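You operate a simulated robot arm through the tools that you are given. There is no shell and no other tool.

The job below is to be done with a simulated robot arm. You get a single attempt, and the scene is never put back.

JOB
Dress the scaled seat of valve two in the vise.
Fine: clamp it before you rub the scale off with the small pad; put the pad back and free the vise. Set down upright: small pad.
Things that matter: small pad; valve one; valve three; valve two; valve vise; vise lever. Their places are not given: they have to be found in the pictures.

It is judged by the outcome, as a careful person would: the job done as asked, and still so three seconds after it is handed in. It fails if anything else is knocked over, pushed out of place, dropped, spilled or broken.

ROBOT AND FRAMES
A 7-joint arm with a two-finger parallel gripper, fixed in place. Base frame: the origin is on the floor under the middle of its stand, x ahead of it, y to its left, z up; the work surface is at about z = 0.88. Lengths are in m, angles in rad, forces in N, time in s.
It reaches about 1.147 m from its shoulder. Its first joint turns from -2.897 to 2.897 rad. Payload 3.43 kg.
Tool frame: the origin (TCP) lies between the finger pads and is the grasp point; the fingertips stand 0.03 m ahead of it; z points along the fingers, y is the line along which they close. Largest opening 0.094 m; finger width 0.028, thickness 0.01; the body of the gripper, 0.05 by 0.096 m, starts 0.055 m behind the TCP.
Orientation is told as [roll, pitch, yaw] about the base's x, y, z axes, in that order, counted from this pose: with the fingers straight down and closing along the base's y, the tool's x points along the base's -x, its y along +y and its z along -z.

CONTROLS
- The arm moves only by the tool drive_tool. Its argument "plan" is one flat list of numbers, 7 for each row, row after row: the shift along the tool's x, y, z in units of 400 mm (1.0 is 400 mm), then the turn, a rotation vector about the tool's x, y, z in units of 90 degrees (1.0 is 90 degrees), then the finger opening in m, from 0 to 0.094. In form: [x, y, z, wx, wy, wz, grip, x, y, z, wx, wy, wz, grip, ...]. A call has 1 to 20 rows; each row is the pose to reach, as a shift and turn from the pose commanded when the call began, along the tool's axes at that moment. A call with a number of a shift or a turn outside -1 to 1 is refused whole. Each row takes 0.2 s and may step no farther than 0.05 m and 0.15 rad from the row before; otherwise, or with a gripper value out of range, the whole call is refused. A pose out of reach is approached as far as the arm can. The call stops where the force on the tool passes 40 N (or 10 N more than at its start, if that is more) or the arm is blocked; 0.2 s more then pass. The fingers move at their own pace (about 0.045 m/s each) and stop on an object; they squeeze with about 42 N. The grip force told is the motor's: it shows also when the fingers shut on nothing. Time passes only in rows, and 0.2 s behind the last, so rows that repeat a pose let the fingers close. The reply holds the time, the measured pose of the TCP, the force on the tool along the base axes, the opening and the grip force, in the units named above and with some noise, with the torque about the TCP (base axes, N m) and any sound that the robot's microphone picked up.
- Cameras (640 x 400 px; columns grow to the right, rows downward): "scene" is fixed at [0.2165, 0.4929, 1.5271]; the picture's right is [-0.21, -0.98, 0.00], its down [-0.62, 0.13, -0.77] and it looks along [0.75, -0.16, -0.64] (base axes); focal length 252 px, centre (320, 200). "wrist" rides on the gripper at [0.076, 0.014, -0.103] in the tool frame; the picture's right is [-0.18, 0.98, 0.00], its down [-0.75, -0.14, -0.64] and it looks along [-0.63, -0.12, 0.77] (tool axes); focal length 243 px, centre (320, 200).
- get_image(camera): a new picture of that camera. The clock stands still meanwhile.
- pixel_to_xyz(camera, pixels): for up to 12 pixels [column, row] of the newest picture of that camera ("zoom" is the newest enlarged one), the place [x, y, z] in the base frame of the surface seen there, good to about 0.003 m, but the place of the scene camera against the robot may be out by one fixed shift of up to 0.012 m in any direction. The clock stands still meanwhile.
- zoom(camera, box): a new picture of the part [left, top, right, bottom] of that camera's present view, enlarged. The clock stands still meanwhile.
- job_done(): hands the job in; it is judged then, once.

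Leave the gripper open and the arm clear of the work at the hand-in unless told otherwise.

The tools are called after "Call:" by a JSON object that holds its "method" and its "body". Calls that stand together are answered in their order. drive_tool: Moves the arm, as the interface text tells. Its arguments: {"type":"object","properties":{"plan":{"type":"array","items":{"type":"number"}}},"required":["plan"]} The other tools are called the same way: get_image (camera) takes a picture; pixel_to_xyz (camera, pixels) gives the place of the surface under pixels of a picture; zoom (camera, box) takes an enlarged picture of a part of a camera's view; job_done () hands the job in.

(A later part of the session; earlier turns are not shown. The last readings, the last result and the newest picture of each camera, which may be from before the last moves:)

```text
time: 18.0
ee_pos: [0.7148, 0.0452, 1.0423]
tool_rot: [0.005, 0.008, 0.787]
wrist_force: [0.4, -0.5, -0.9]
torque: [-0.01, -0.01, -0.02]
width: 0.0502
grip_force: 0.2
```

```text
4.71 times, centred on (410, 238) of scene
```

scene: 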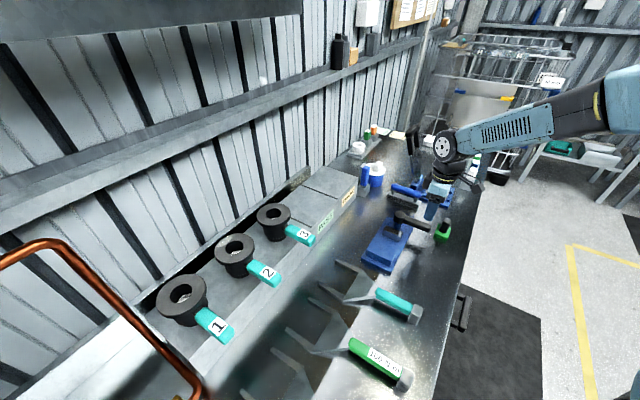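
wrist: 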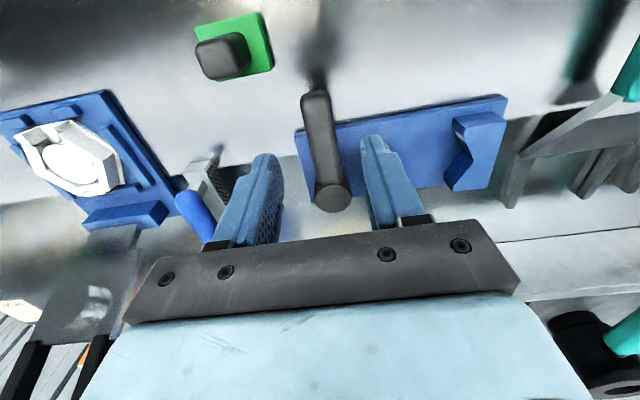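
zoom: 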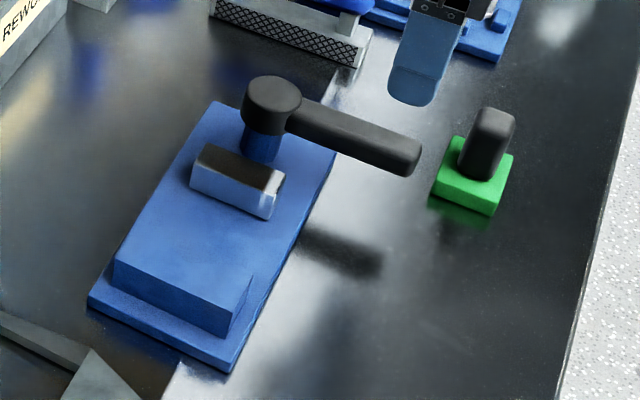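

The lever is exactly back where it began, with the tip at (420,150) in the zoom as before. Next I'll raise the arm and go to valve 2 to measure its body and flange more exactly. First leg: up, and half of the way.

Call:
{"method": "drive_tool", "body": {"plan": [0, 0, -0.1, 0, 0, 0, 0.094, 0, 0, -0.2, 0, 0, 0, 0.094, 0, 0, -0.3, 0, 0, 0, 0.094, 0, 0, -0.4, 0.0032, -0.0051, 0, 0.094, -0.0669, 0.0946, -0.4, 0.0032, -0.0051, 0, 0.094, -0.1337, 0.1892, -0.4, 0.0032, -0.0051, 0, 0.094, -0.2006, 0.2838, -0.4, 0.0032, -0.0051, 0, 0.094, -0.2675, 0.3783, -0.4, 0.0032, -0.0051, 0, 0.094, -0.3344, 0.4729, -0.4, 0.0032, -0.0051, 0, 0.094, -0.4012, 0.5675, -0.4, 0.0032, -0.0051, 0, 0.094]}}

Call:
{"method": "drive_tool", "body": {"plan": [-0.0669, 0.0946, 0, 0, 0, 0, 0.094, -0.1337, 0.1892, 0, 0, 0, 0, 0.094, -0.2006, 0.2838, 0, 0, 0, 0, 0.094, -0.2675, 0.3783, 0, 0, 0, 0, 0.094, -0.3344, 0.4729, 0, 0, 0, 0, 0.094, -0.4012, 0.5675, 0, 0, 0, 0, 0.094, -0.4012, 0.5675, 0, 0, 0, 0, 0.094]}}

Call:
{"method": "get_image", "body": {"camera": "wrist"}}

Call:
{"method": "get_image", "body": {"camera": "scene"}}

```text
time: 20.2
ee_pos: [0.6653, 0.3158, 1.2017]
tool_rot: [-0.003, -0.002, 0.786]
wrist_force: [0.2, -0.8, 1.5]
torque: [0.04, -0.01, 0.01]
width: 0.0941
grip_force: 0.0
```

```text
time: 21.8
ee_pos: [0.6186, 0.5915, 1.2022]
tool_rot: [-0.003, -0.003, 0.787]
wrist_force: [1.3, 0.0, 0.4]
torque: [0.01, 0.02, 0.02]
width: 0.0941
grip_force: 0.0
```

```text
taken
```

wrist: 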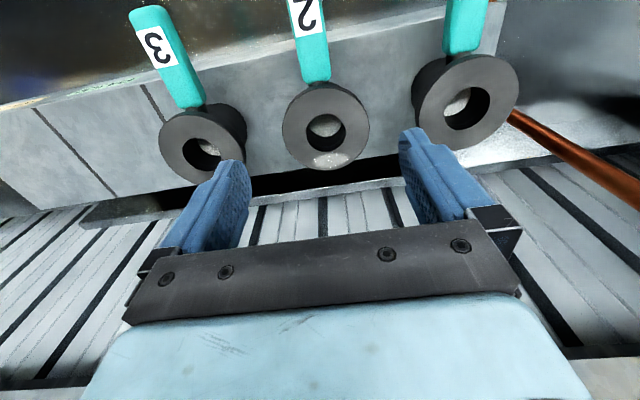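

```text
taken
```

scene: 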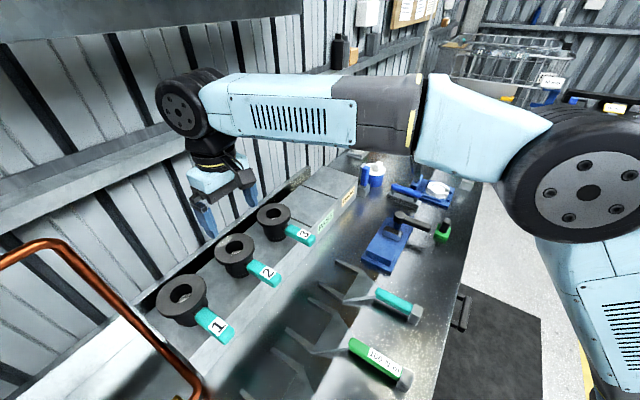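

Valve 2 is at (326,127), directly ahead of the fingers. I'll zoom in to measure its flange and body diameters.

Call:
{"method": "zoom", "body": {"camera": "wrist", "box": [260, 65, 390, 185]}}

Call:
{"method": "pixel_to_xyz", "body": {"camera": "zoom", "pixels": [[103, 215], [104, 190], [355, 200], [360, 185], [230, 115], [240, 338], [120, 145], [335, 130], [150, 310], [330, 285], [235, 155], [248, 275]]}}

```text
3.33 times, centred on (325, 125) of wrist
```

zoom: 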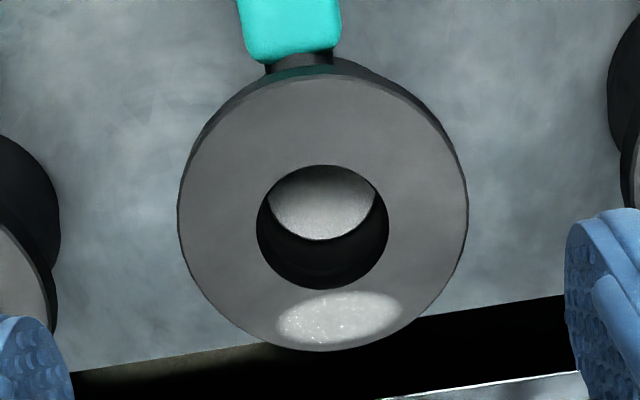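

```text
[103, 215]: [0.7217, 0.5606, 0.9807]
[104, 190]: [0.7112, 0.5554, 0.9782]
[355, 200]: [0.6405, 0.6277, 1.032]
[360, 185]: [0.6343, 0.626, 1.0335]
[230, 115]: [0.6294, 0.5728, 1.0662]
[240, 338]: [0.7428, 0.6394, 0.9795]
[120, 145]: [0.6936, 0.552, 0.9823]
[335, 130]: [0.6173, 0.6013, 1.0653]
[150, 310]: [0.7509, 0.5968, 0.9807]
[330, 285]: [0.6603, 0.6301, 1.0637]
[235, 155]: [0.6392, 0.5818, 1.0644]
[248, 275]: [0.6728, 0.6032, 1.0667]
```

Now the exact flange rim, hole rim and scale patch points in this zoom.

Call:
{"method": "pixel_to_xyz", "body": {"camera": "zoom", "pixels": [[183, 215], [463, 215], [322, 80], [322, 346], [190, 170], [455, 165], [200, 270], [450, 260], [258, 230], [388, 225], [323, 168], [323, 288]]}}

Call:
{"method": "pixel_to_xyz", "body": {"camera": "zoom", "pixels": [[340, 318], [285, 325], [400, 305], [340, 295], [340, 342], [290, 57], [245, 50], [335, 45], [290, 70], [220, 130], [180, 200], [430, 115]]}}

```text
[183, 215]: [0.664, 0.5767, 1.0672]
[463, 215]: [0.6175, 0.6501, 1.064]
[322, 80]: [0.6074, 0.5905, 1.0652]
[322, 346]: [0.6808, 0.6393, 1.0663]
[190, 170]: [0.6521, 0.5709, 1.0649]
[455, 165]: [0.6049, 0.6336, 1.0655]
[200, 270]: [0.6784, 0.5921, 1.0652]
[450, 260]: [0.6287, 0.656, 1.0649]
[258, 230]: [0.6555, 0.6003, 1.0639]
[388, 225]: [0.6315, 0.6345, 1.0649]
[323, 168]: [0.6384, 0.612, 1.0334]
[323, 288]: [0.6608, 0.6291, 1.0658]
```

```text
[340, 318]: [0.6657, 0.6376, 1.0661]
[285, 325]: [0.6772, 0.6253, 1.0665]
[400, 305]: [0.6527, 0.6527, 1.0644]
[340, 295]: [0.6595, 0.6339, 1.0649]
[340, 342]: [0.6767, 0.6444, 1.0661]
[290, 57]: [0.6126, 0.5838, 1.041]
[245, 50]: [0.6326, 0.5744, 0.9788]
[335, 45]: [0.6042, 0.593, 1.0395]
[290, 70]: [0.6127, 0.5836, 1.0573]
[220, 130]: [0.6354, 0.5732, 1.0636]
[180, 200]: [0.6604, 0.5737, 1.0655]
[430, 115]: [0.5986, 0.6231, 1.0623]
```

The flange radius is about 0.0437 with its centre at about (0.6417,0.6136), which just fits the opening. Now I want the body's diameter, so I'll zoom the scene camera tightly on valve 2 and valve 3.

Call:
{"method": "zoom", "body": {"camera": "scene", "box": [205, 225, 295, 295]}}

Call:
{"method": "zoom", "body": {"camera": "scene", "box": [245, 190, 335, 260]}}

```text
5.71 times, centred on (250, 260) of scene
```

zoom: 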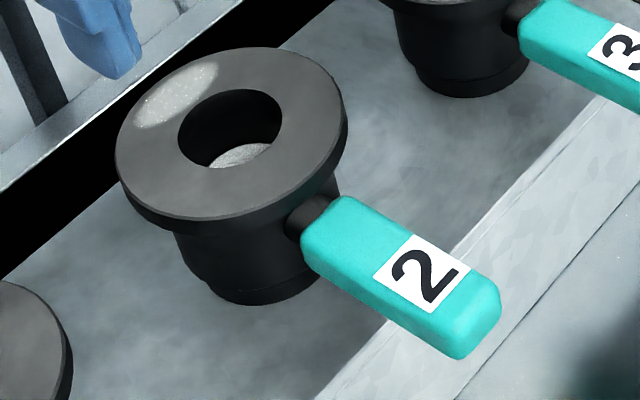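

```text
5.71 times, centred on (290, 225) of scene
```

zoom: 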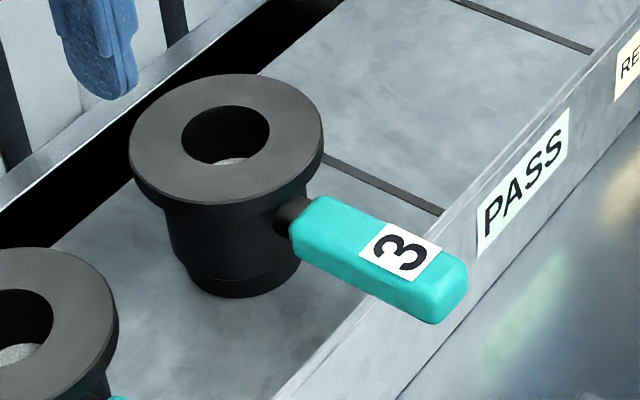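

The scene zoom shows the valve has a flange on top, a body of about 0.033 radius below it, and a slightly narrower foot. I'll move directly above valve 2, to z≈1.13, with the fingers fully open to check alignment.

Call:
{"method": "drive_tool", "body": {"plan": [-0.04, -0.0009, 0.06, 0, 0, 0, 0.094, -0.08, -0.0018, 0.12, 0, 0, 0, 0.094, -0.08, -0.0018, 0.18, 0, 0, 0, 0.094, -0.08, -0.0018, 0.18, 0, 0, 0, 0.094]}}

Call:
{"method": "get_image", "body": {"camera": "wrist"}}

Call:
{"method": "zoom", "body": {"camera": "scene", "box": [170, 170, 330, 290]}}

```text
time: 22.8
ee_pos: [0.6426, 0.6143, 1.1295]
tool_rot: [-0.002, -0.001, 0.789]
wrist_force: [0.1, 0.1, 0.3]
torque: [0.01, 0.05, 0.06]
width: 0.0941
grip_force: 0.1
```

```text
taken
```

wrist: 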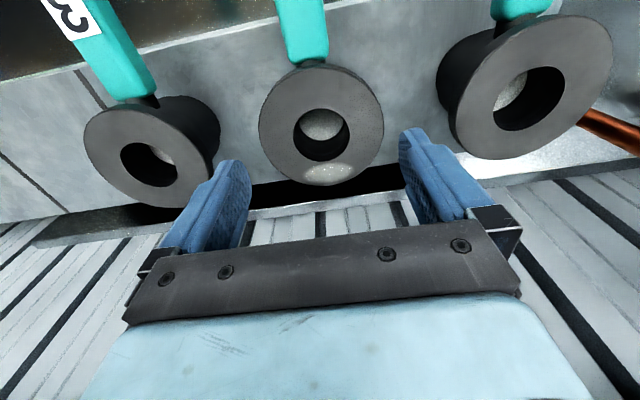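

```text
3.33 times, centred on (250, 230) of scene
```

zoom: 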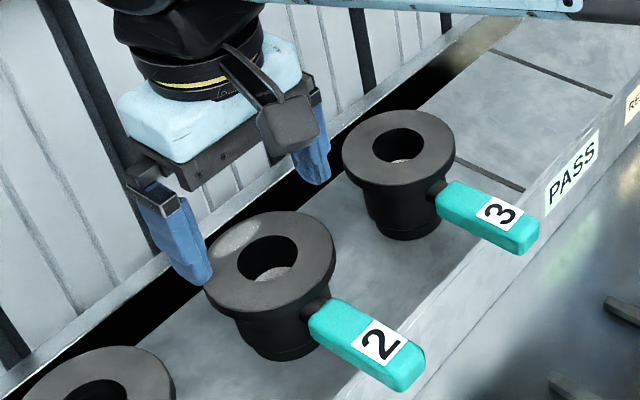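

Close now. I'll re-measure the flange rim from this nearer view, where its centre is at about (321,127).

Call:
{"method": "zoom", "body": {"camera": "wrist", "box": [245, 55, 400, 195]}}

Call:
{"method": "pixel_to_xyz", "body": {"camera": "wrist", "pixels": [[261, 128], [382, 128], [320, 71], [321, 184], [270, 95], [370, 93], [275, 165], [370, 160], [295, 135], [349, 130], [321, 109], [321, 160]]}}

```text
2.86 times, centred on (322, 125) of wrist
```

zoom: 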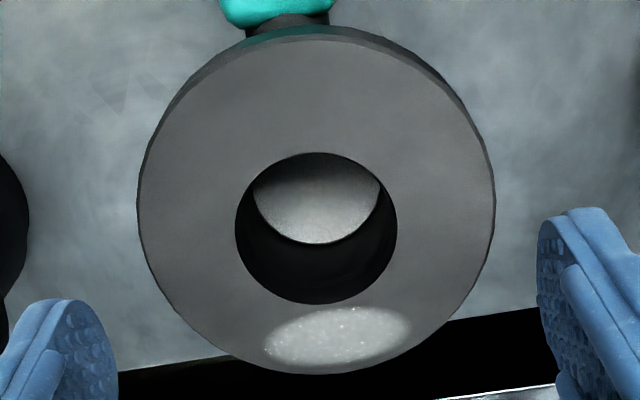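

```text
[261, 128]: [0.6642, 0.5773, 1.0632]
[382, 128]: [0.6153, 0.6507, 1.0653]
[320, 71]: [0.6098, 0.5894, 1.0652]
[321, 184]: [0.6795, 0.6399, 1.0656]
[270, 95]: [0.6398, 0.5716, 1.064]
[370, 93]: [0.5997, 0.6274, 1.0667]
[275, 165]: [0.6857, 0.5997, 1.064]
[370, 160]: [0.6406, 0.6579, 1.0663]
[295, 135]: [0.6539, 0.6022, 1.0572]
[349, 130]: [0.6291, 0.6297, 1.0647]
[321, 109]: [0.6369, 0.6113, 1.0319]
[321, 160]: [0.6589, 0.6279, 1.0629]
```

The flange centre fits to (0.6418,0.6142), with the TCP above it within 1 mm and about 3 mm clearance per side. I'll descend slowly to z≈1.056 with the fingers fully open.

Call:
{"method": "drive_tool", "body": {"plan": [0.0015, 0.001, 0.03, 0, 0, 0, 0.094, 0.0015, 0.001, 0.06, 0, 0, 0, 0.094, 0.0015, 0.001, 0.09, 0, 0, 0, 0.094, 0.0015, 0.001, 0.12, 0, 0, 0, 0.094]}}

Call:
{"method": "get_image", "body": {"camera": "wrist"}}

```text
time: 23.8
ee_pos: [0.6419, 0.6117, 1.0816]
tool_rot: [-0.003, -0.003, 0.789]
wrist_force: [0.2, -0.2, -1.4]
torque: [0.0, 0.02, -0.01]
width: 0.094
grip_force: 0.0
```

```text
taken
```

wrist: 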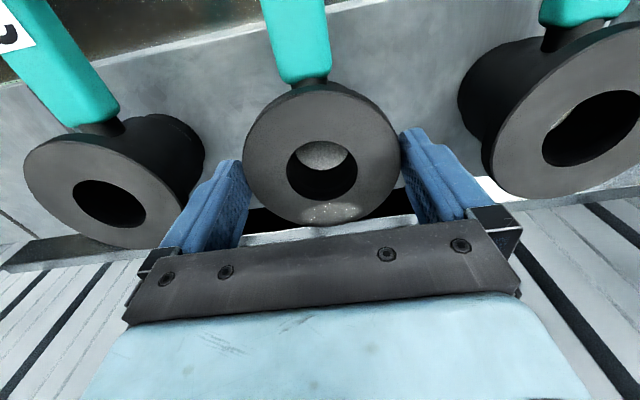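

The fingertips are already past the flange top with no contact. I'll shift 1 mm in tool +y, go down another 25 mm, then close the fingers.

Call:
{"method": "drive_tool", "body": {"plan": [0, 0.003, 0.02, 0, 0, 0, 0.094, 0, 0.003, 0.045, 0, 0, 0, 0.094, 0, 0.003, 0.065, 0, 0, 0, 0.094, 0, 0.003, 0.065, 0, 0, 0, 0.094]}}

Call:
{"method": "get_image", "body": {"camera": "wrist"}}

Call:
{"method": "zoom", "body": {"camera": "scene", "box": [170, 170, 330, 290]}}

```text
time: 24.8
ee_pos: [0.643, 0.6134, 1.0562]
tool_rot: [-0.003, -0.001, 0.787]
wrist_force: [0.3, -0.5, 0.1]
torque: [0.0, 0.02, -0.01]
width: 0.0938
grip_force: 0.1
```

```text
taken
```

wrist: 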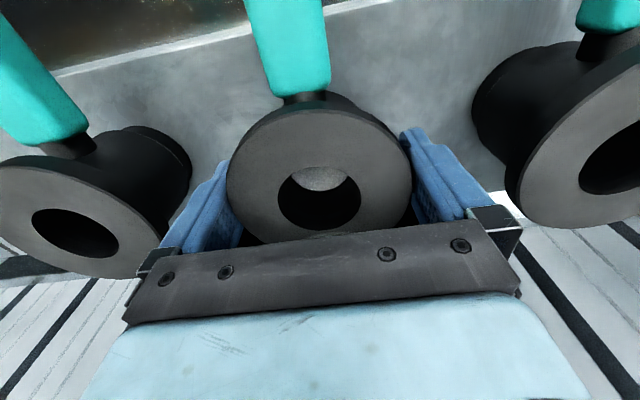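

```text
3.33 times, centred on (250, 230) of scene
```

zoom: 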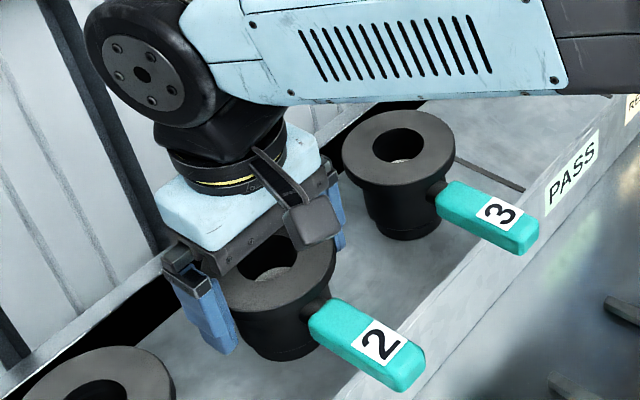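

The fingers straddle the flange. Closing to grip it.

Call:
{"method": "drive_tool", "body": {"plan": [0, 0, 0, 0, 0, 0, 0.08, 0, 0, 0, 0, 0, 0, 0.06, 0, 0, 0, 0, 0, 0, 0.05, 0, 0, 0, 0, 0, 0, 0.05]}}

Call:
{"method": "get_image", "body": {"camera": "wrist"}}

```text
time: 25.8
ee_pos: [0.6423, 0.6144, 1.0549]
tool_rot: [-0.002, -0.001, 0.787]
wrist_force: [0.2, -0.4, 0.2]
torque: [0.08, 0.02, 0.0]
width: 0.0919
grip_force: 41.9
```

```text
taken
```

wrist: 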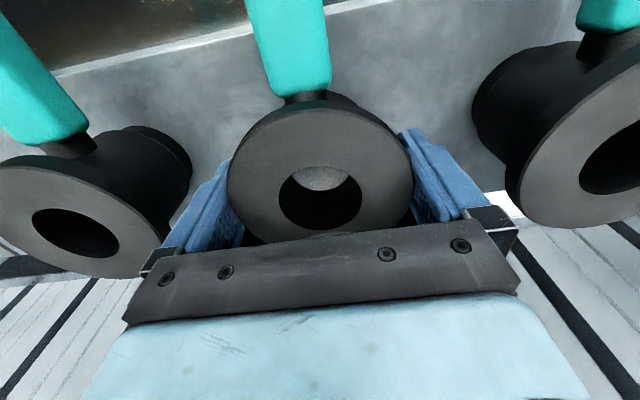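

Gripped: width 0.0919 with 42 N. I'll lift slowly and check that the valve hangs level.

Call:
{"method": "drive_tool", "body": {"plan": [0, 0, -0.02, 0, 0, 0, 0.05, 0, 0, -0.05, 0, 0, 0, 0.05, 0, 0, -0.08, 0, 0, 0, 0.05, 0, 0, -0.12, 0, 0, 0, 0.05, 0, 0, -0.12, 0, 0, 0, 0.05]}}

Call:
{"method": "get_image", "body": {"camera": "wrist"}}

Call:
{"method": "zoom", "body": {"camera": "scene", "box": [170, 150, 330, 290]}}

```text
time: 27.0
ee_pos: [0.6414, 0.6149, 1.1029]
tool_rot: [-0.001, -0.002, 0.787]
wrist_force: [-0.6, -0.1, -4.1]
torque: [0.0, -0.03, 0.02]
width: 0.0918
grip_force: 41.6
```

```text
taken
```

wrist: 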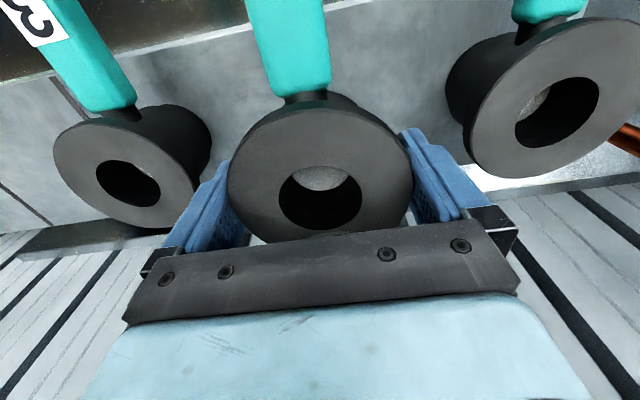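

```text
2.86 times, centred on (250, 220) of scene
```

zoom: 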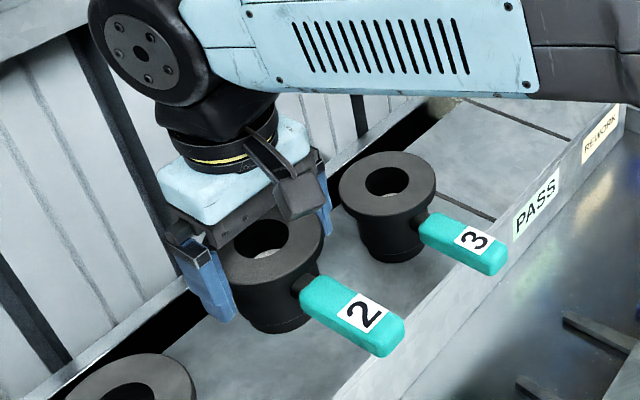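

The valve is lifted, level, weighing about 4 N. I'll raise it to z≈1.2 to clear valve 3 and carry it to above the vise gap at (0.6975,0.1785).

Call:
{"method": "drive_tool", "body": {"plan": [0, 0, -0.06, 0, 0, 0, 0.05, 0, 0, -0.14, 0, 0, 0, 0.05, 0, 0, -0.2, 0, 0, 0, 0.05, 0, 0, -0.2428, 0, 0, 0, 0.05, 0.03, -0.039, -0.2428, 0, 0, 0, 0.05, 0.085, -0.11, -0.2428, 0, 0, 0, 0.05, 0.15, -0.194, -0.2428, 0, 0, 0, 0.05, 0.215, -0.278, -0.2428, 0, 0, 0, 0.05, 0.28, -0.3626, -0.2428, 0, 0, 0, 0.05, 0.345, -0.4468, -0.2428, 0, 0, 0, 0.05, 0.41, -0.531, -0.2428, 0, 0, 0, 0.05, 0.475, -0.6151, -0.2428, 0, 0, 0, 0.05, 0.54, -0.6993, -0.2428, 0, 0, 0, 0.05, 0.6, -0.777, -0.2428, 0, 0, 0, 0.05, 0.645, -0.8353, -0.2428, 0, 0, 0, 0.05, 0.6723, -0.8706, -0.2428, 0, 0, 0, 0.05, 0.6723, -0.8706, -0.2428, 0, 0, 0, 0.05]}}

Call:
{"method": "get_image", "body": {"camera": "wrist"}}

Call:
{"method": "get_image", "body": {"camera": "scene"}}

```text
time: 30.6
ee_pos: [0.6986, 0.1769, 1.2001]
tool_rot: [-0.001, -0.003, 0.787]
wrist_force: [-0.2, 0.0, -2.9]
torque: [0.0, -0.02, 0.0]
width: 0.0917
grip_force: 42.1
```

```text
taken
```

wrist: 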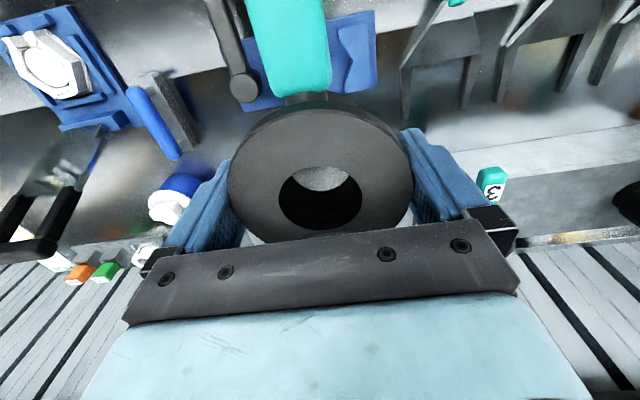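

```text
taken
```

scene: 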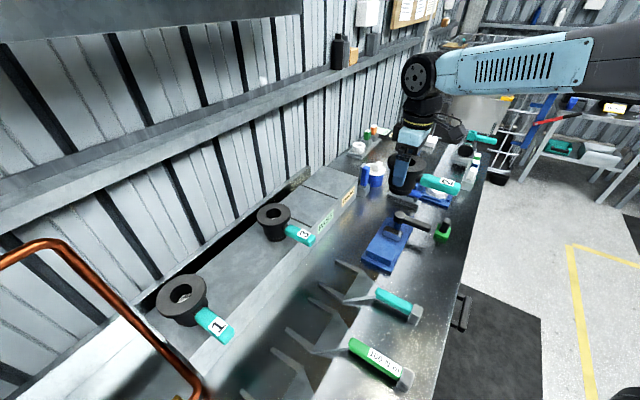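

The valve is over the vise. I'll descend to z≈1.04, with the foot about 4 cm above the jaws, and check in the scene view.

Call:
{"method": "drive_tool", "body": {"plan": [0, 0, 0.08, 0, 0, 0, 0.05, 0, 0, 0.16, 0, 0, 0, 0.05, 0, 0, 0.24, 0, 0, 0, 0.05, 0, 0, 0.32, 0, 0, 0, 0.05, 0, 0, 0.4, 0, 0, 0, 0.05, 0, 0, 0.4, 0, 0, 0, 0.05]}}

Call:
{"method": "zoom", "body": {"camera": "scene", "box": [340, 170, 480, 280]}}

Call:
{"method": "get_image", "body": {"camera": "wrist"}}

```text
time: 32.0
ee_pos: [0.6982, 0.1776, 1.0396]
tool_rot: [-0.001, -0.002, 0.787]
wrist_force: [-0.2, -0.6, -2.8]
torque: [0.01, -0.01, 0.03]
width: 0.0915
grip_force: 41.8
```

```text
3.64 times, centred on (410, 225) of scene
```

zoom: 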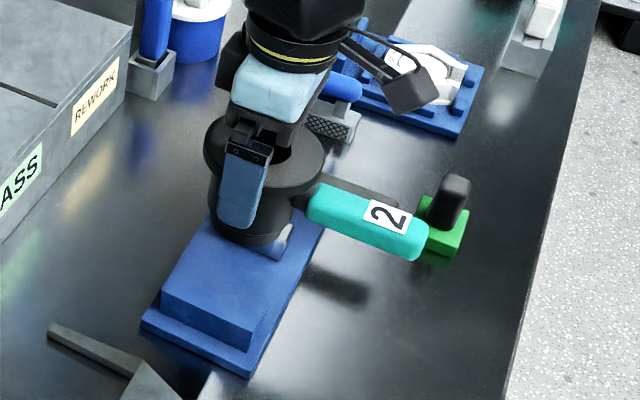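

```text
taken
```

wrist: 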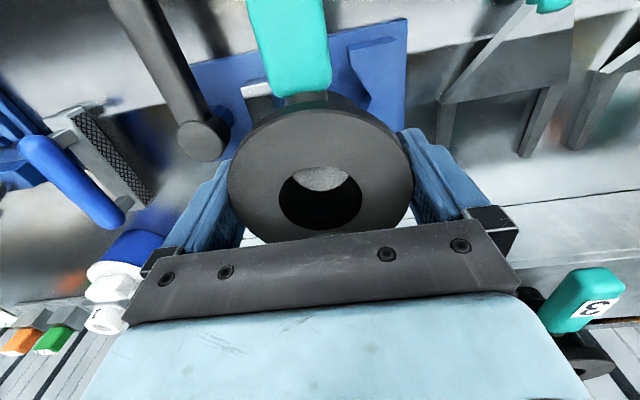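

I'll zoom the wrist view to re-measure the jaws relative to the valve before lowering.

Call:
{"method": "zoom", "body": {"camera": "wrist", "box": [190, 10, 430, 150]}}

```text
2.67 times, centred on (310, 80) of wrist
```

zoom: 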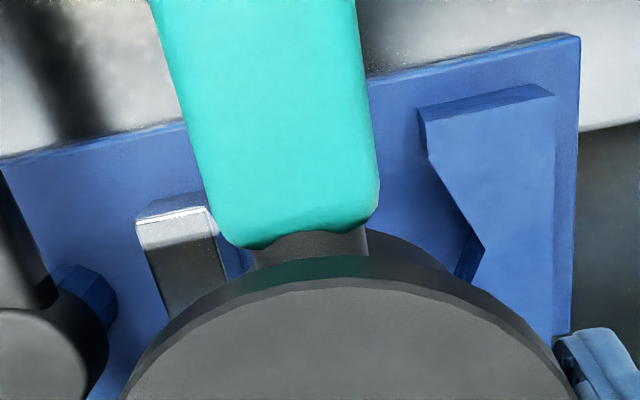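

The V notch's near face runs from (428,160) to its apex at about (484,245). Measuring these points.

Call:
{"method": "pixel_to_xyz", "body": {"camera": "zoom", "pixels": [[430, 125], [431, 158], [460, 203], [486, 247], [552, 100], [550, 320], [470, 275], [215, 215], [140, 228], [222, 270], [195, 225], [40, 350]]}}

```text
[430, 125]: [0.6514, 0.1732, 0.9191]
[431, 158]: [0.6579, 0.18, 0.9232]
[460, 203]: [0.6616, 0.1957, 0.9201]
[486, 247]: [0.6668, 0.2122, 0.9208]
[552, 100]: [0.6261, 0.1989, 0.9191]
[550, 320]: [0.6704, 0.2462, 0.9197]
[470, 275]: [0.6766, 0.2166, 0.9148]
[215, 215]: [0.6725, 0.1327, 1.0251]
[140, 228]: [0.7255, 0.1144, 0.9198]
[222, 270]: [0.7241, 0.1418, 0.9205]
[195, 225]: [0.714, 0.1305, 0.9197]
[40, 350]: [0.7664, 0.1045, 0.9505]
```

The V is a 120° notch with its apex at a=0.3215 along the vise axis and its centre line at b≈0.621. The valve is about 2 mm off sideways, so I'll correct that and lower to just above the plate, TCP z≈0.971.

Call:
{"method": "drive_tool", "body": {"plan": [-0.0045, 0, 0.03, 0, 0, 0, 0.05, -0.0045, 0, 0.07, 0, 0, 0, 0.05, -0.0045, 0, 0.11, 0, 0, 0, 0.05, -0.0045, 0, 0.14, 0, 0, 0, 0.05, -0.0045, 0, 0.16, 0, 0, 0, 0.05, -0.0045, 0, 0.172, 0, 0, 0, 0.05, -0.0045, 0, 0.172, 0, 0, 0, 0.05]}}

Call:
{"method": "zoom", "body": {"camera": "scene", "box": [340, 170, 480, 280]}}

Call:
{"method": "zoom", "body": {"camera": "wrist", "box": [190, 10, 430, 150]}}

```text
time: 33.6
ee_pos: [0.701, 0.18, 0.9707]
tool_rot: [-0.003, -0.001, 0.787]
wrist_force: [-0.5, -0.7, -2.9]
torque: [0.01, -0.04, 0.01]
width: 0.0919
grip_force: 42.0
```

```text
3.64 times, centred on (410, 225) of scene
```

zoom: 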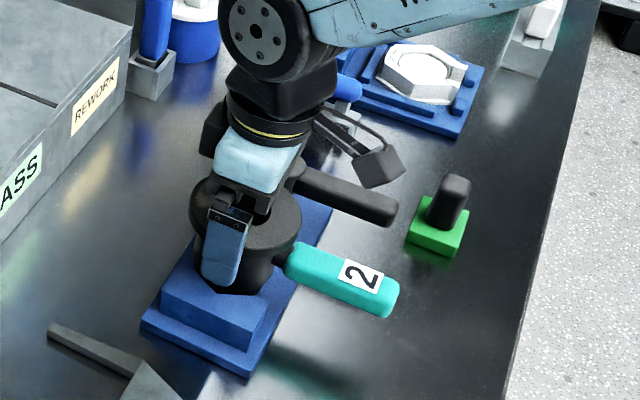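

```text
2.67 times, centred on (310, 80) of wrist
```

zoom: 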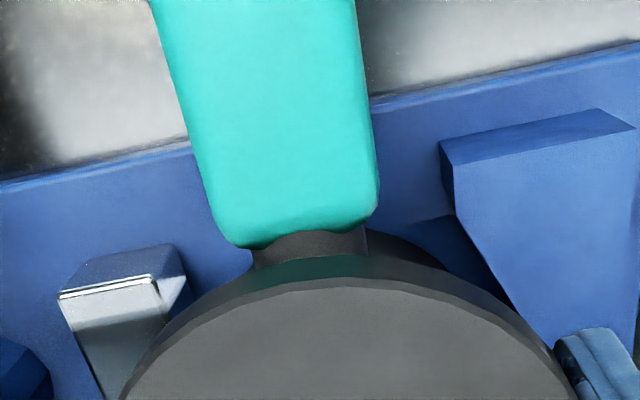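

Lined up between the jaws. I'll lower in 1 mm steps until contact with the plate shows in the force (free weight reads about −3 N).

Call:
{"method": "drive_tool", "body": {"plan": [0, 0, 0.0025, 0, 0, 0, 0.05, 0, 0, 0.005, 0, 0, 0, 0.05, 0, 0, 0.0075, 0, 0, 0, 0.05]}}

```text
time: 34.4
ee_pos: [0.7003, 0.1801, 0.9685]
tool_rot: [-0.003, -0.001, 0.786]
wrist_force: [0.1, -0.7, -2.9]
torque: [0.01, -0.02, -0.01]
width: 0.0915
grip_force: 41.8
```

Call:
{"method": "drive_tool", "body": {"plan": [0, 0, 0.0025, 0, 0, 0, 0.05, 0, 0, 0.005, 0, 0, 0, 0.05]}}

```text
time: 35.0
ee_pos: [0.7, 0.1794, 0.9672]
tool_rot: [-0.002, -0.002, 0.788]
wrist_force: [0.2, -0.3, 8.7]
torque: [-0.06, 0.37, 0.02]
width: 0.0916
grip_force: 42.2
```

The foot touched the plate (+8.7 N) at TCP z≈0.967. I'll ease up slightly and slide it gently towards the V (tool +y) until it touches.

Call:
{"method": "drive_tool", "body": {"plan": [0, 0, -0.0012, 0, 0, 0, 0.05, 0, 0.0025, -0.0012, 0, 0, 0, 0.05, 0, 0.005, -0.0012, 0, 0, 0, 0.05, 0, 0.0075, -0.0012, 0, 0, 0, 0.05]}}

```text
time: 36.0
ee_pos: [0.6985, 0.1804, 0.9681]
tool_rot: [-0.001, -0.002, 0.789]
wrist_force: [3.0, -3.3, 10.5]
torque: [-0.14, 0.13, 0.07]
width: 0.0915
grip_force: 42.0
```

Call:
{"method": "drive_tool", "body": {"plan": [0, 0, -0.0015, 0, 0, 0, 0.05, 0, 0.0025, -0.0015, 0, 0, 0, 0.05, 0, 0.005, -0.0015, 0, 0, 0, 0.05, 0, 0.0075, -0.0015, 0, 0, 0, 0.05]}}

```text
time: 37.0
ee_pos: [0.6943, 0.1826, 0.9672]
tool_rot: [-0.002, -0.001, 0.787]
wrist_force: [3.1, -3.3, -3.1]
torque: [-0.11, -0.12, -0.02]
width: 0.0917
grip_force: 42.1
```

The weight is carried by the gripper again, yet there is 4.5 N sideways, so it seems to touch the V at a≈0.362. I'll try 1 mm more to confirm.

Call:
{"method": "drive_tool", "body": {"plan": [0, 0.0015, 0, 0, 0, 0, 0.05, 0, 0.003, 0, 0, 0, 0, 0.05]}}

```text
time: 37.6
ee_pos: [0.6956, 0.182, 0.9674]
tool_rot: [-0.002, -0.001, 0.784]
wrist_force: [7.4, -12.5, -5.0]
torque: [-0.67, -0.38, -0.17]
width: 0.0917
grip_force: 42.1
```

Confirmed: it touches the V at 14 N. I'll back off 1 mm, lower to rest on the plate, then open the fingers.

Call:
{"method": "drive_tool", "body": {"plan": [0, -0.0025, 0, 0, 0, 0, 0.05, 0, -0.0025, 0.0015, 0, 0, 0, 0.05, 0, -0.0025, 0.003, 0, 0, 0, 0.05]}}

```text
time: 38.4
ee_pos: [0.6955, 0.1825, 0.9659]
tool_rot: [-0.001, -0.004, 0.788]
wrist_force: [4.1, -12.1, 14.9]
torque: [-0.49, 0.33, 0.01]
width: 0.0915
grip_force: 42.3
```

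Call:
{"method": "drive_tool", "body": {"plan": [0, -0.002, -0.0015, 0, 0, 0, 0.05, 0, -0.004, -0.002, 0, 0, 0, 0.05]}}

```text
time: 39.0
ee_pos: [0.6957, 0.1834, 0.9669]
tool_rot: [-0.001, -0.002, 0.787]
wrist_force: [-0.2, -3.0, 7.5]
torque: [0.3, 0.09, 0.03]
width: 0.0917
grip_force: 41.6
```

Only a small residual force is left now. Opening the fingers fully without moving the arm.

Call:
{"method": "drive_tool", "body": {"plan": [0, 0, 0, 0, 0, 0, 0.094, 0, 0, 0, 0, 0, 0, 0.094, 0, 0, 0, 0, 0, 0, 0.094]}}

Call:
{"method": "zoom", "body": {"camera": "wrist", "box": [150, 20, 450, 260]}}

```text
time: 39.8
ee_pos: [0.6966, 0.1821, 0.9673]
tool_rot: [-0.003, -0.002, 0.787]
wrist_force: [0.3, -0.7, 0.0]
torque: [0.01, -0.01, -0.02]
width: 0.0941
grip_force: 0.0
```

```text
1.67 times, centred on (300, 140) of wrist
```

zoom: 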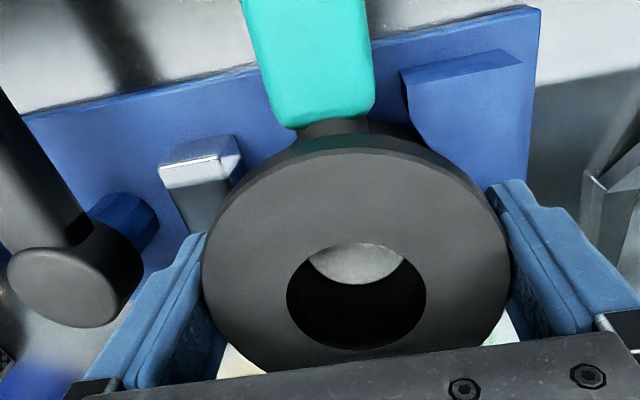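

Released with no force. I'll rise straight up slowly, watching for any dragging.

Call:
{"method": "drive_tool", "body": {"plan": [0, 0, -0.01, 0, 0, 0, 0.094, 0, 0, -0.025, 0, 0, 0, 0.094, 0, 0, -0.05, 0, 0, 0, 0.094, 0, 0, -0.09, 0, 0, 0, 0.094, 0, 0, -0.15, 0, 0, 0, 0.094, 0, 0, -0.22, 0, 0, 0, 0.094]}}

Call:
{"method": "get_image", "body": {"camera": "wrist"}}

Call:
{"method": "zoom", "body": {"camera": "scene", "box": [340, 170, 480, 280]}}

```text
time: 41.2
ee_pos: [0.6973, 0.1827, 1.0552]
tool_rot: [-0.001, -0.001, 0.789]
wrist_force: [0.3, 0.6, -0.3]
torque: [-0.01, 0.02, -0.01]
width: 0.0941
grip_force: 0.0
```

```text
taken
```

wrist: 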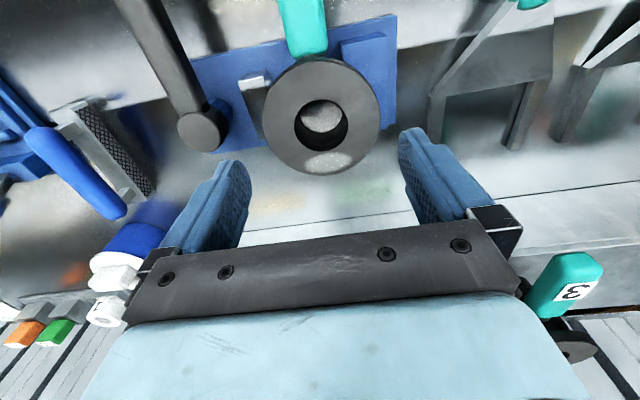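

```text
3.64 times, centred on (410, 225) of scene
```

zoom: 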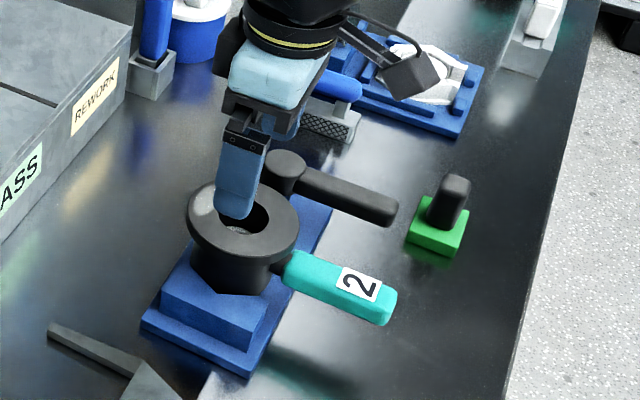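

The valve stands upright in the vise, touching the V. Next I'll go to the lever at about (0.713,0.042), with the fingers at 0.05, and lower around it as before.

Call:
{"method": "drive_tool", "body": {"plan": [0.0553, -0.0692, 0, 0, 0, 0, 0.05, 0.1106, -0.1384, 0, 0, 0, 0, 0.05, 0.1659, -0.2075, 0, 0, 0, 0, 0.05, 0.2212, -0.2767, 0, 0, 0, 0, 0.05, 0.2212, -0.2767, 0.07, 0, 0, 0, 0.05, 0.2212, -0.2767, 0.14, 0, 0, 0, 0.05, 0.2212, -0.2767, 0.21, 0, 0, 0, 0.05, 0.2212, -0.2767, 0.285, 0, 0, 0, 0.05, 0.2212, -0.2767, 0.285, 0, 0, 0, 0.034, 0.2212, -0.2767, 0.285, 0, 0, 0, 0.034]}}

Call:
{"method": "get_image", "body": {"camera": "wrist"}}

```text
time: 43.4
ee_pos: [0.7127, 0.0413, 0.9404]
tool_rot: [-0.002, 0.0, 0.786]
wrist_force: [1.0, -0.4, -0.6]
torque: [-0.02, 0.03, -0.01]
width: 0.0342
grip_force: 0.1
```

```text
taken
```

wrist: 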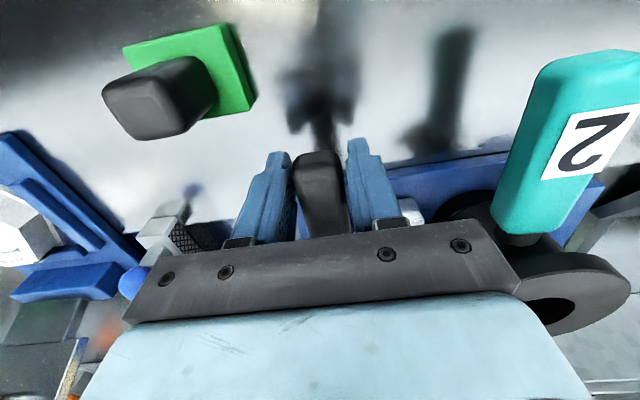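

The lever is between the fingers. I'll turn it counter-clockwise about 1.3 rad towards the clamped position and check.

Call:
{"method": "drive_tool", "body": {"plan": [-0.0018, -0.0269, 0, 0, 0, -0.0828, 0.034, -0.007, -0.0533, 0, 0, 0, -0.1655, 0.034, -0.0156, -0.0789, 0, 0, 0, -0.2483, 0.034, -0.0274, -0.1031, 0, 0, 0, -0.331, 0.034, -0.0423, -0.1256, 0, 0, 0, -0.4138, 0.034, -0.06, -0.1459, 0, 0, 0, -0.4966, 0.034, -0.0801, -0.1638, 0, 0, 0, -0.5793, 0.034, -0.1025, -0.1789, 0, 0, 0, -0.6621, 0.034, -0.1265, -0.1911, 0, 0, 0, -0.7448, 0.034, -0.152, -0.1999, 0, 0, 0, -0.8276, 0.034]}}

Call:
{"method": "zoom", "body": {"camera": "scene", "box": [340, 170, 480, 280]}}

Call:
{"method": "get_image", "body": {"camera": "wrist"}}

```text
time: 45.6
ee_pos: [0.8136, 0.028, 0.9417]
tool_rot: [-0.002, 0.002, 2.09]
wrist_force: [-1.0, -2.7, -0.9]
torque: [0.0, 0.02, 0.01]
width: 0.0356
grip_force: 1.1
```

```text
3.64 times, centred on (410, 225) of scene
```

zoom: 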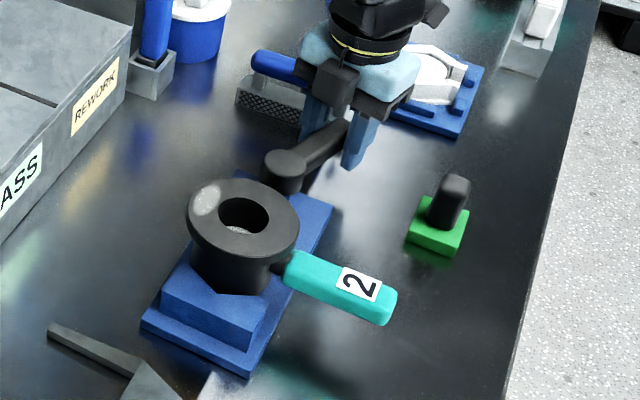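

```text
taken
```

wrist: 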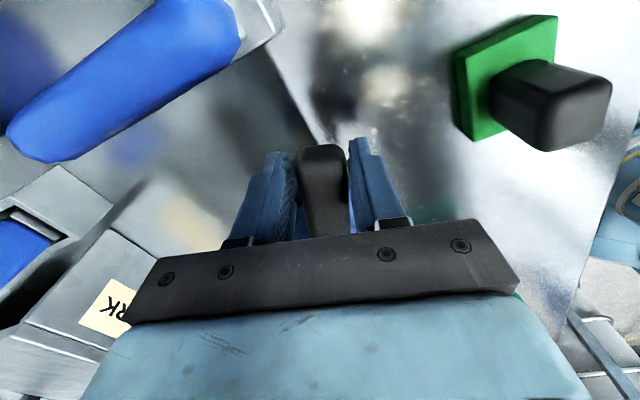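

The lever is at about 75° with the valve undisturbed. I'll continue in small steps towards the end stop.

Call:
{"method": "drive_tool", "body": {"plan": [-0.0004, -0.0124, 0, 0, 0, -0.0382, 0.034, -0.0015, -0.0248, 0, 0, 0, -0.0764, 0.034, -0.0034, -0.0371, 0, 0, 0, -0.1146, 0.034, -0.0059, -0.0493, 0, 0, 0, -0.1528, 0.034]}}

Call:
{"method": "zoom", "body": {"camera": "scene", "box": [340, 170, 480, 280]}}

```text
time: 46.6
ee_pos: [0.8297, 0.0386, 0.9414]
tool_rot: [0.001, 0.002, 2.328]
wrist_force: [-9.1, -5.5, -1.3]
torque: [0.12, 0.07, -0.18]
width: 0.0396
grip_force: 5.1
```

```text
3.64 times, centred on (410, 225) of scene
```

zoom: 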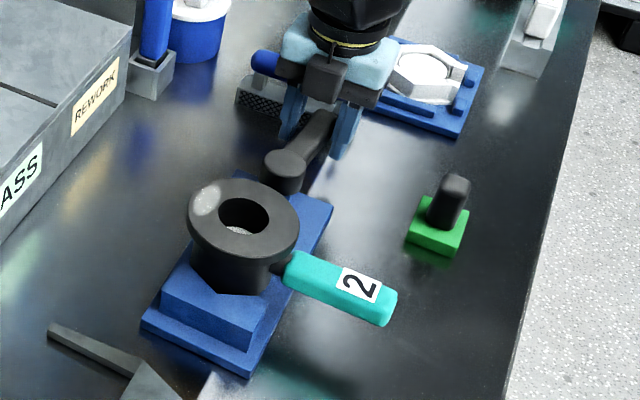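

Resistance has risen to about 11 N, so the jaw is beginning to press. I'll push a little further in small steps to seat the clamp.

Call:
{"method": "drive_tool", "body": {"plan": [-0.0001, -0.0062, 0, 0, 0, -0.0191, 0.034, -0.0004, -0.0124, 0, 0, 0, -0.0382, 0.034, -0.0008, -0.0187, 0, 0, 0, -0.0573, 0.034, -0.0015, -0.0248, 0, 0, 0, -0.0764, 0.034]}}

Call:
{"method": "zoom", "body": {"camera": "scene", "box": [340, 170, 480, 280]}}

Call:
{"method": "get_image", "body": {"camera": "wrist"}}

```text
time: 47.6
ee_pos: [0.8354, 0.0458, 0.9423]
tool_rot: [-0.001, 0.002, 2.447]
wrist_force: [-13.0, -10.1, 1.6]
torque: [0.06, 0.0, -0.26]
width: 0.0432
grip_force: 7.9
```

```text
3.64 times, centred on (410, 225) of scene
```

zoom: 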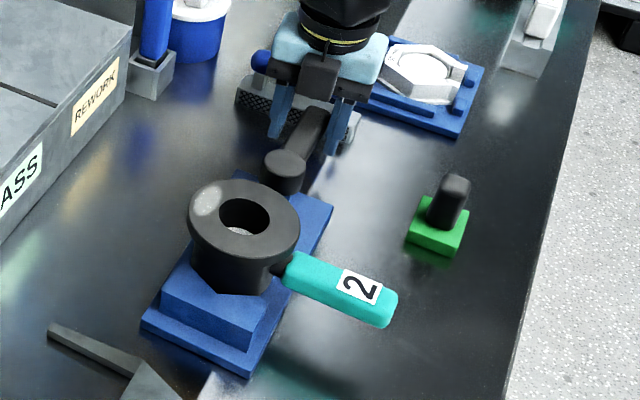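

```text
taken
```

wrist: 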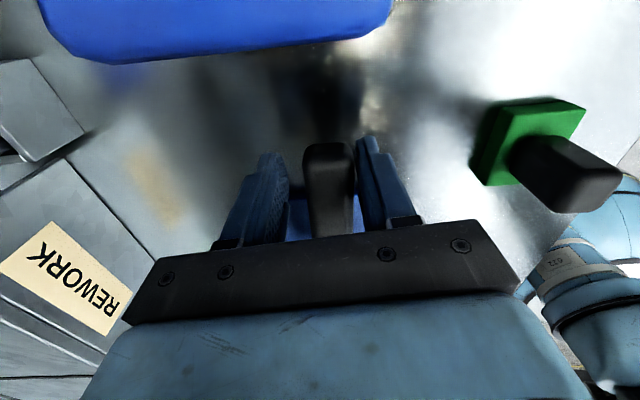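

At 16 N now. I'll push a bit more to make sure the lever is fully home, staying under the 40 N stop.

Call:
{"method": "drive_tool", "body": {"plan": [-0.0001, -0.0062, 0, 0, 0, -0.0191, 0.034, -0.0004, -0.0124, 0, 0, 0, -0.0382, 0.034, -0.0008, -0.0187, 0, 0, 0, -0.0573, 0.034]}}

Call:
{"method": "get_image", "body": {"camera": "wrist"}}

```text
time: 48.4
ee_pos: [0.8387, 0.0518, 0.9425]
tool_rot: [0.001, 0.0, 2.534]
wrist_force: [-32.2, -16.0, 2.5]
torque: [0.12, 0.07, -0.8]
width: 0.0523
grip_force: 16.6
```

```text
taken
```

wrist: 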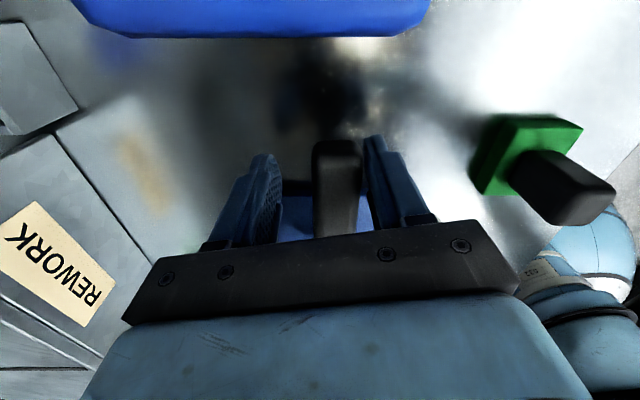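

36 N: the lever is firmly at its end. I'll back the fingers off the lever, open a little, lift away and look at whether the clamp holds by itself.

Call:
{"method": "drive_tool", "body": {"plan": [0, 0.01, 0, 0, 0, 0.03, 0.05, 0, 0.02, 0, 0, 0, 0.0573, 0.055, 0, 0.022, 0, 0, 0, 0.06, 0.055, 0, 0.022, -0.06, 0, 0, 0.06, 0.055, 0, 0.022, -0.14, 0, 0, 0.06, 0.055, 0, 0.022, -0.24, 0, 0, 0.06, 0.055, 0, 0.022, -0.34, 0, 0, 0.06, 0.055]}}

Call:
{"method": "get_image", "body": {"camera": "wrist"}}

Call:
{"method": "zoom", "body": {"camera": "scene", "box": [340, 170, 480, 280]}}

```text
time: 50.0
ee_pos: [0.8352, 0.0448, 1.0786]
tool_rot: [-0.001, 0.001, 2.445]
wrist_force: [-0.4, -1.0, -0.4]
torque: [0.01, 0.02, 0.0]
width: 0.055
grip_force: 0.2
```

```text
taken
```

wrist: 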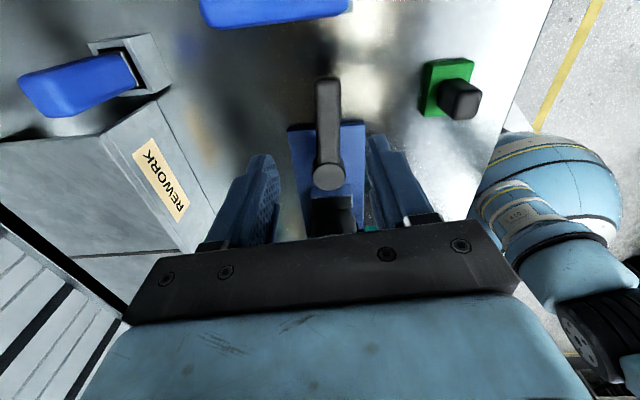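

```text
3.64 times, centred on (410, 225) of scene
```

zoom: 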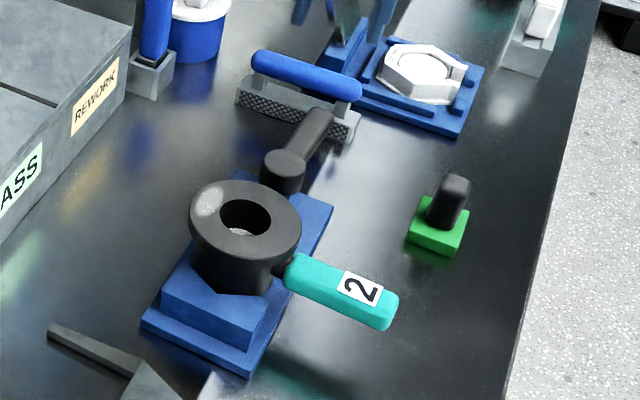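

The lever stays at its clamped position and the valve sits tight in the V. Next is the small green pad, at (455,95) in this wrist view. I'll measure its handle and base orientation.

Call:
{"method": "zoom", "body": {"camera": "wrist", "box": [400, 40, 510, 140]}}

Call:
{"method": "pixel_to_xyz", "body": {"camera": "zoom", "pixels": [[155, 120], [280, 105], [280, 150], [125, 300], [235, 310], [130, 270], [400, 185], [450, 250], [380, 290], [330, 200], [420, 230], [260, 130]]}}

```text
4.00 times, centred on (455, 90) of wrist
```

zoom: 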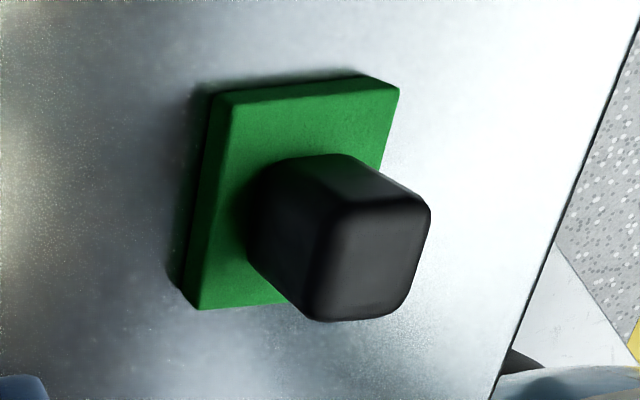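

```text
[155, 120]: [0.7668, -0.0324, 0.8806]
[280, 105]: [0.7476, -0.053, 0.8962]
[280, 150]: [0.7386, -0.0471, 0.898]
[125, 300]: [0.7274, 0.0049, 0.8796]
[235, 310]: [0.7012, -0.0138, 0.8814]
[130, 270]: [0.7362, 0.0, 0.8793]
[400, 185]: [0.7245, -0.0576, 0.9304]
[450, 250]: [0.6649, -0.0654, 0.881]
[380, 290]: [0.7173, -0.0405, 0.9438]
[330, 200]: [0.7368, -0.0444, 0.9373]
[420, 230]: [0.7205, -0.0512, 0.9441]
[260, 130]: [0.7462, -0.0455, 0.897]
```

I'll take the exact corner points of the pad's base and the top of its grip.

Call:
{"method": "pixel_to_xyz", "body": {"camera": "zoom", "pixels": [[228, 108], [392, 95], [202, 300], [280, 298], [345, 215], [420, 205], [400, 305], [320, 312], [370, 260], [260, 200], [300, 170], [265, 260]]}}

```text
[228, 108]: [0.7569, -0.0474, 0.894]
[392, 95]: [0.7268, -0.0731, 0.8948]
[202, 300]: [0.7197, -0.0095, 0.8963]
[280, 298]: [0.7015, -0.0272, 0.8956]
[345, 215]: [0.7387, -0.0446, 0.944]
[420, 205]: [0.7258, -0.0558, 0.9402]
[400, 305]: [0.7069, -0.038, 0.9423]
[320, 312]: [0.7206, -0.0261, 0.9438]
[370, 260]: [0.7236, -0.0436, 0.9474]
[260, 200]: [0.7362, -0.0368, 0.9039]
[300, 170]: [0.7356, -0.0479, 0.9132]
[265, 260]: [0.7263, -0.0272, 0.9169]
```

The pad's base is about 0.042 × 0.056, centred at (0.723,-0.041), with its long side along 135°. The grip on top is about 0.02 × 0.028, reaching z≈0.947. I'll hover over it with yaw 135° so the fingers close across its narrow side.

Call:
{"method": "drive_tool", "body": {"plan": [-0.0191, 0.0862, 0.02, 0, 0, 0.0142, 0.06, -0.0383, 0.1724, 0.06, 0, 0, 0.0284, 0.06, -0.0574, 0.2586, 0.1, 0, 0, 0.0425, 0.06, -0.0765, 0.3448, 0.1465, 0, 0, 0.0567, 0.06, -0.0765, 0.3448, 0.1465, 0, 0, 0.0567, 0.06]}}

Call:
{"method": "get_image", "body": {"camera": "wrist"}}

Call:
{"method": "get_image", "body": {"camera": "scene"}}

```text
time: 51.2
ee_pos: [0.7228, -0.0404, 1.0185]
tool_rot: [-0.002, 0.005, 2.355]
wrist_force: [-0.3, 0.2, 0.1]
torque: [0.0, 0.04, 0.0]
width: 0.0601
grip_force: 0.0
```

```text
taken
```

wrist: 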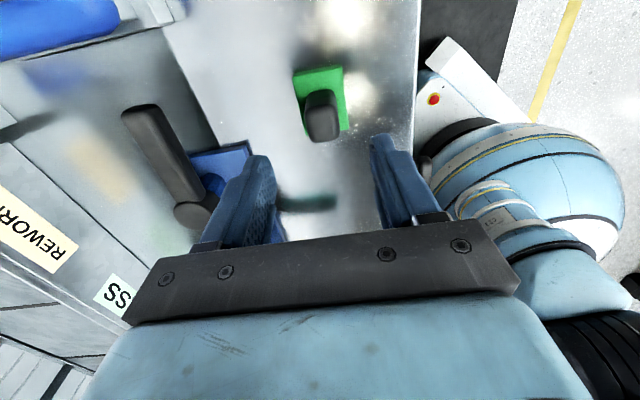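

```text
taken
```

scene: 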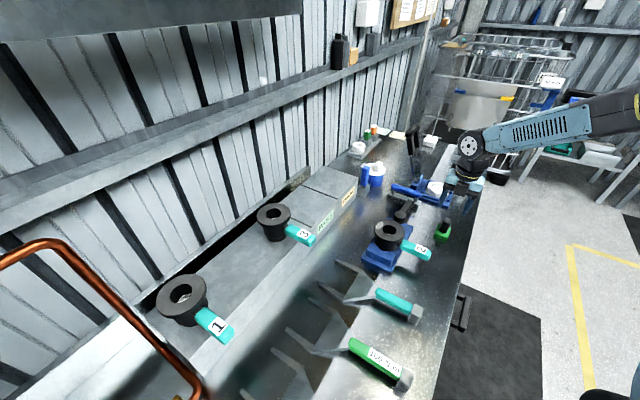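

I'll zoom in on the pad here, to fix its exact home pose as well.

Call:
{"method": "zoom", "body": {"camera": "wrist", "box": [270, 50, 380, 150]}}

```text
4.00 times, centred on (325, 100) of wrist
```

zoom: 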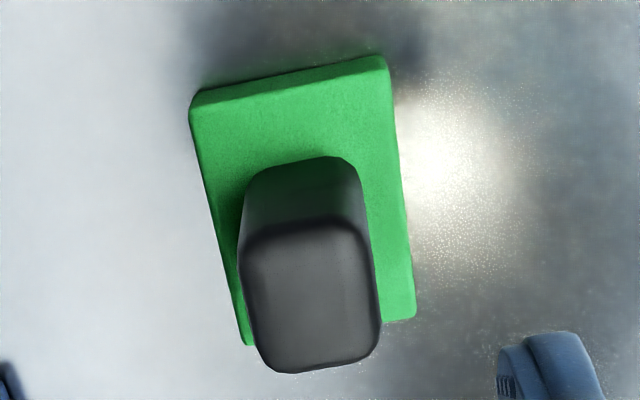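

Call:
{"method": "pixel_to_xyz", "body": {"camera": "zoom", "pixels": [[196, 108], [383, 75], [408, 310], [245, 335], [252, 245], [358, 235], [372, 350], [265, 362], [310, 300], [248, 300], [375, 300], [300, 190]]}}

```text
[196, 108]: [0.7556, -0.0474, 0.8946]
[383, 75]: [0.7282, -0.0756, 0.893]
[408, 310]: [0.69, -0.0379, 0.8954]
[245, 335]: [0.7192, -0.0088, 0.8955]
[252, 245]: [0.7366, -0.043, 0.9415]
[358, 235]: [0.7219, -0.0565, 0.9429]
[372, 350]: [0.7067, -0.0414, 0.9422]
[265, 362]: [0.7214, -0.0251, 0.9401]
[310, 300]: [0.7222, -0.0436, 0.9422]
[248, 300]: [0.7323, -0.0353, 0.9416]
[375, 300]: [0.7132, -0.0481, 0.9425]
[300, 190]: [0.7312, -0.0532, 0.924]
```

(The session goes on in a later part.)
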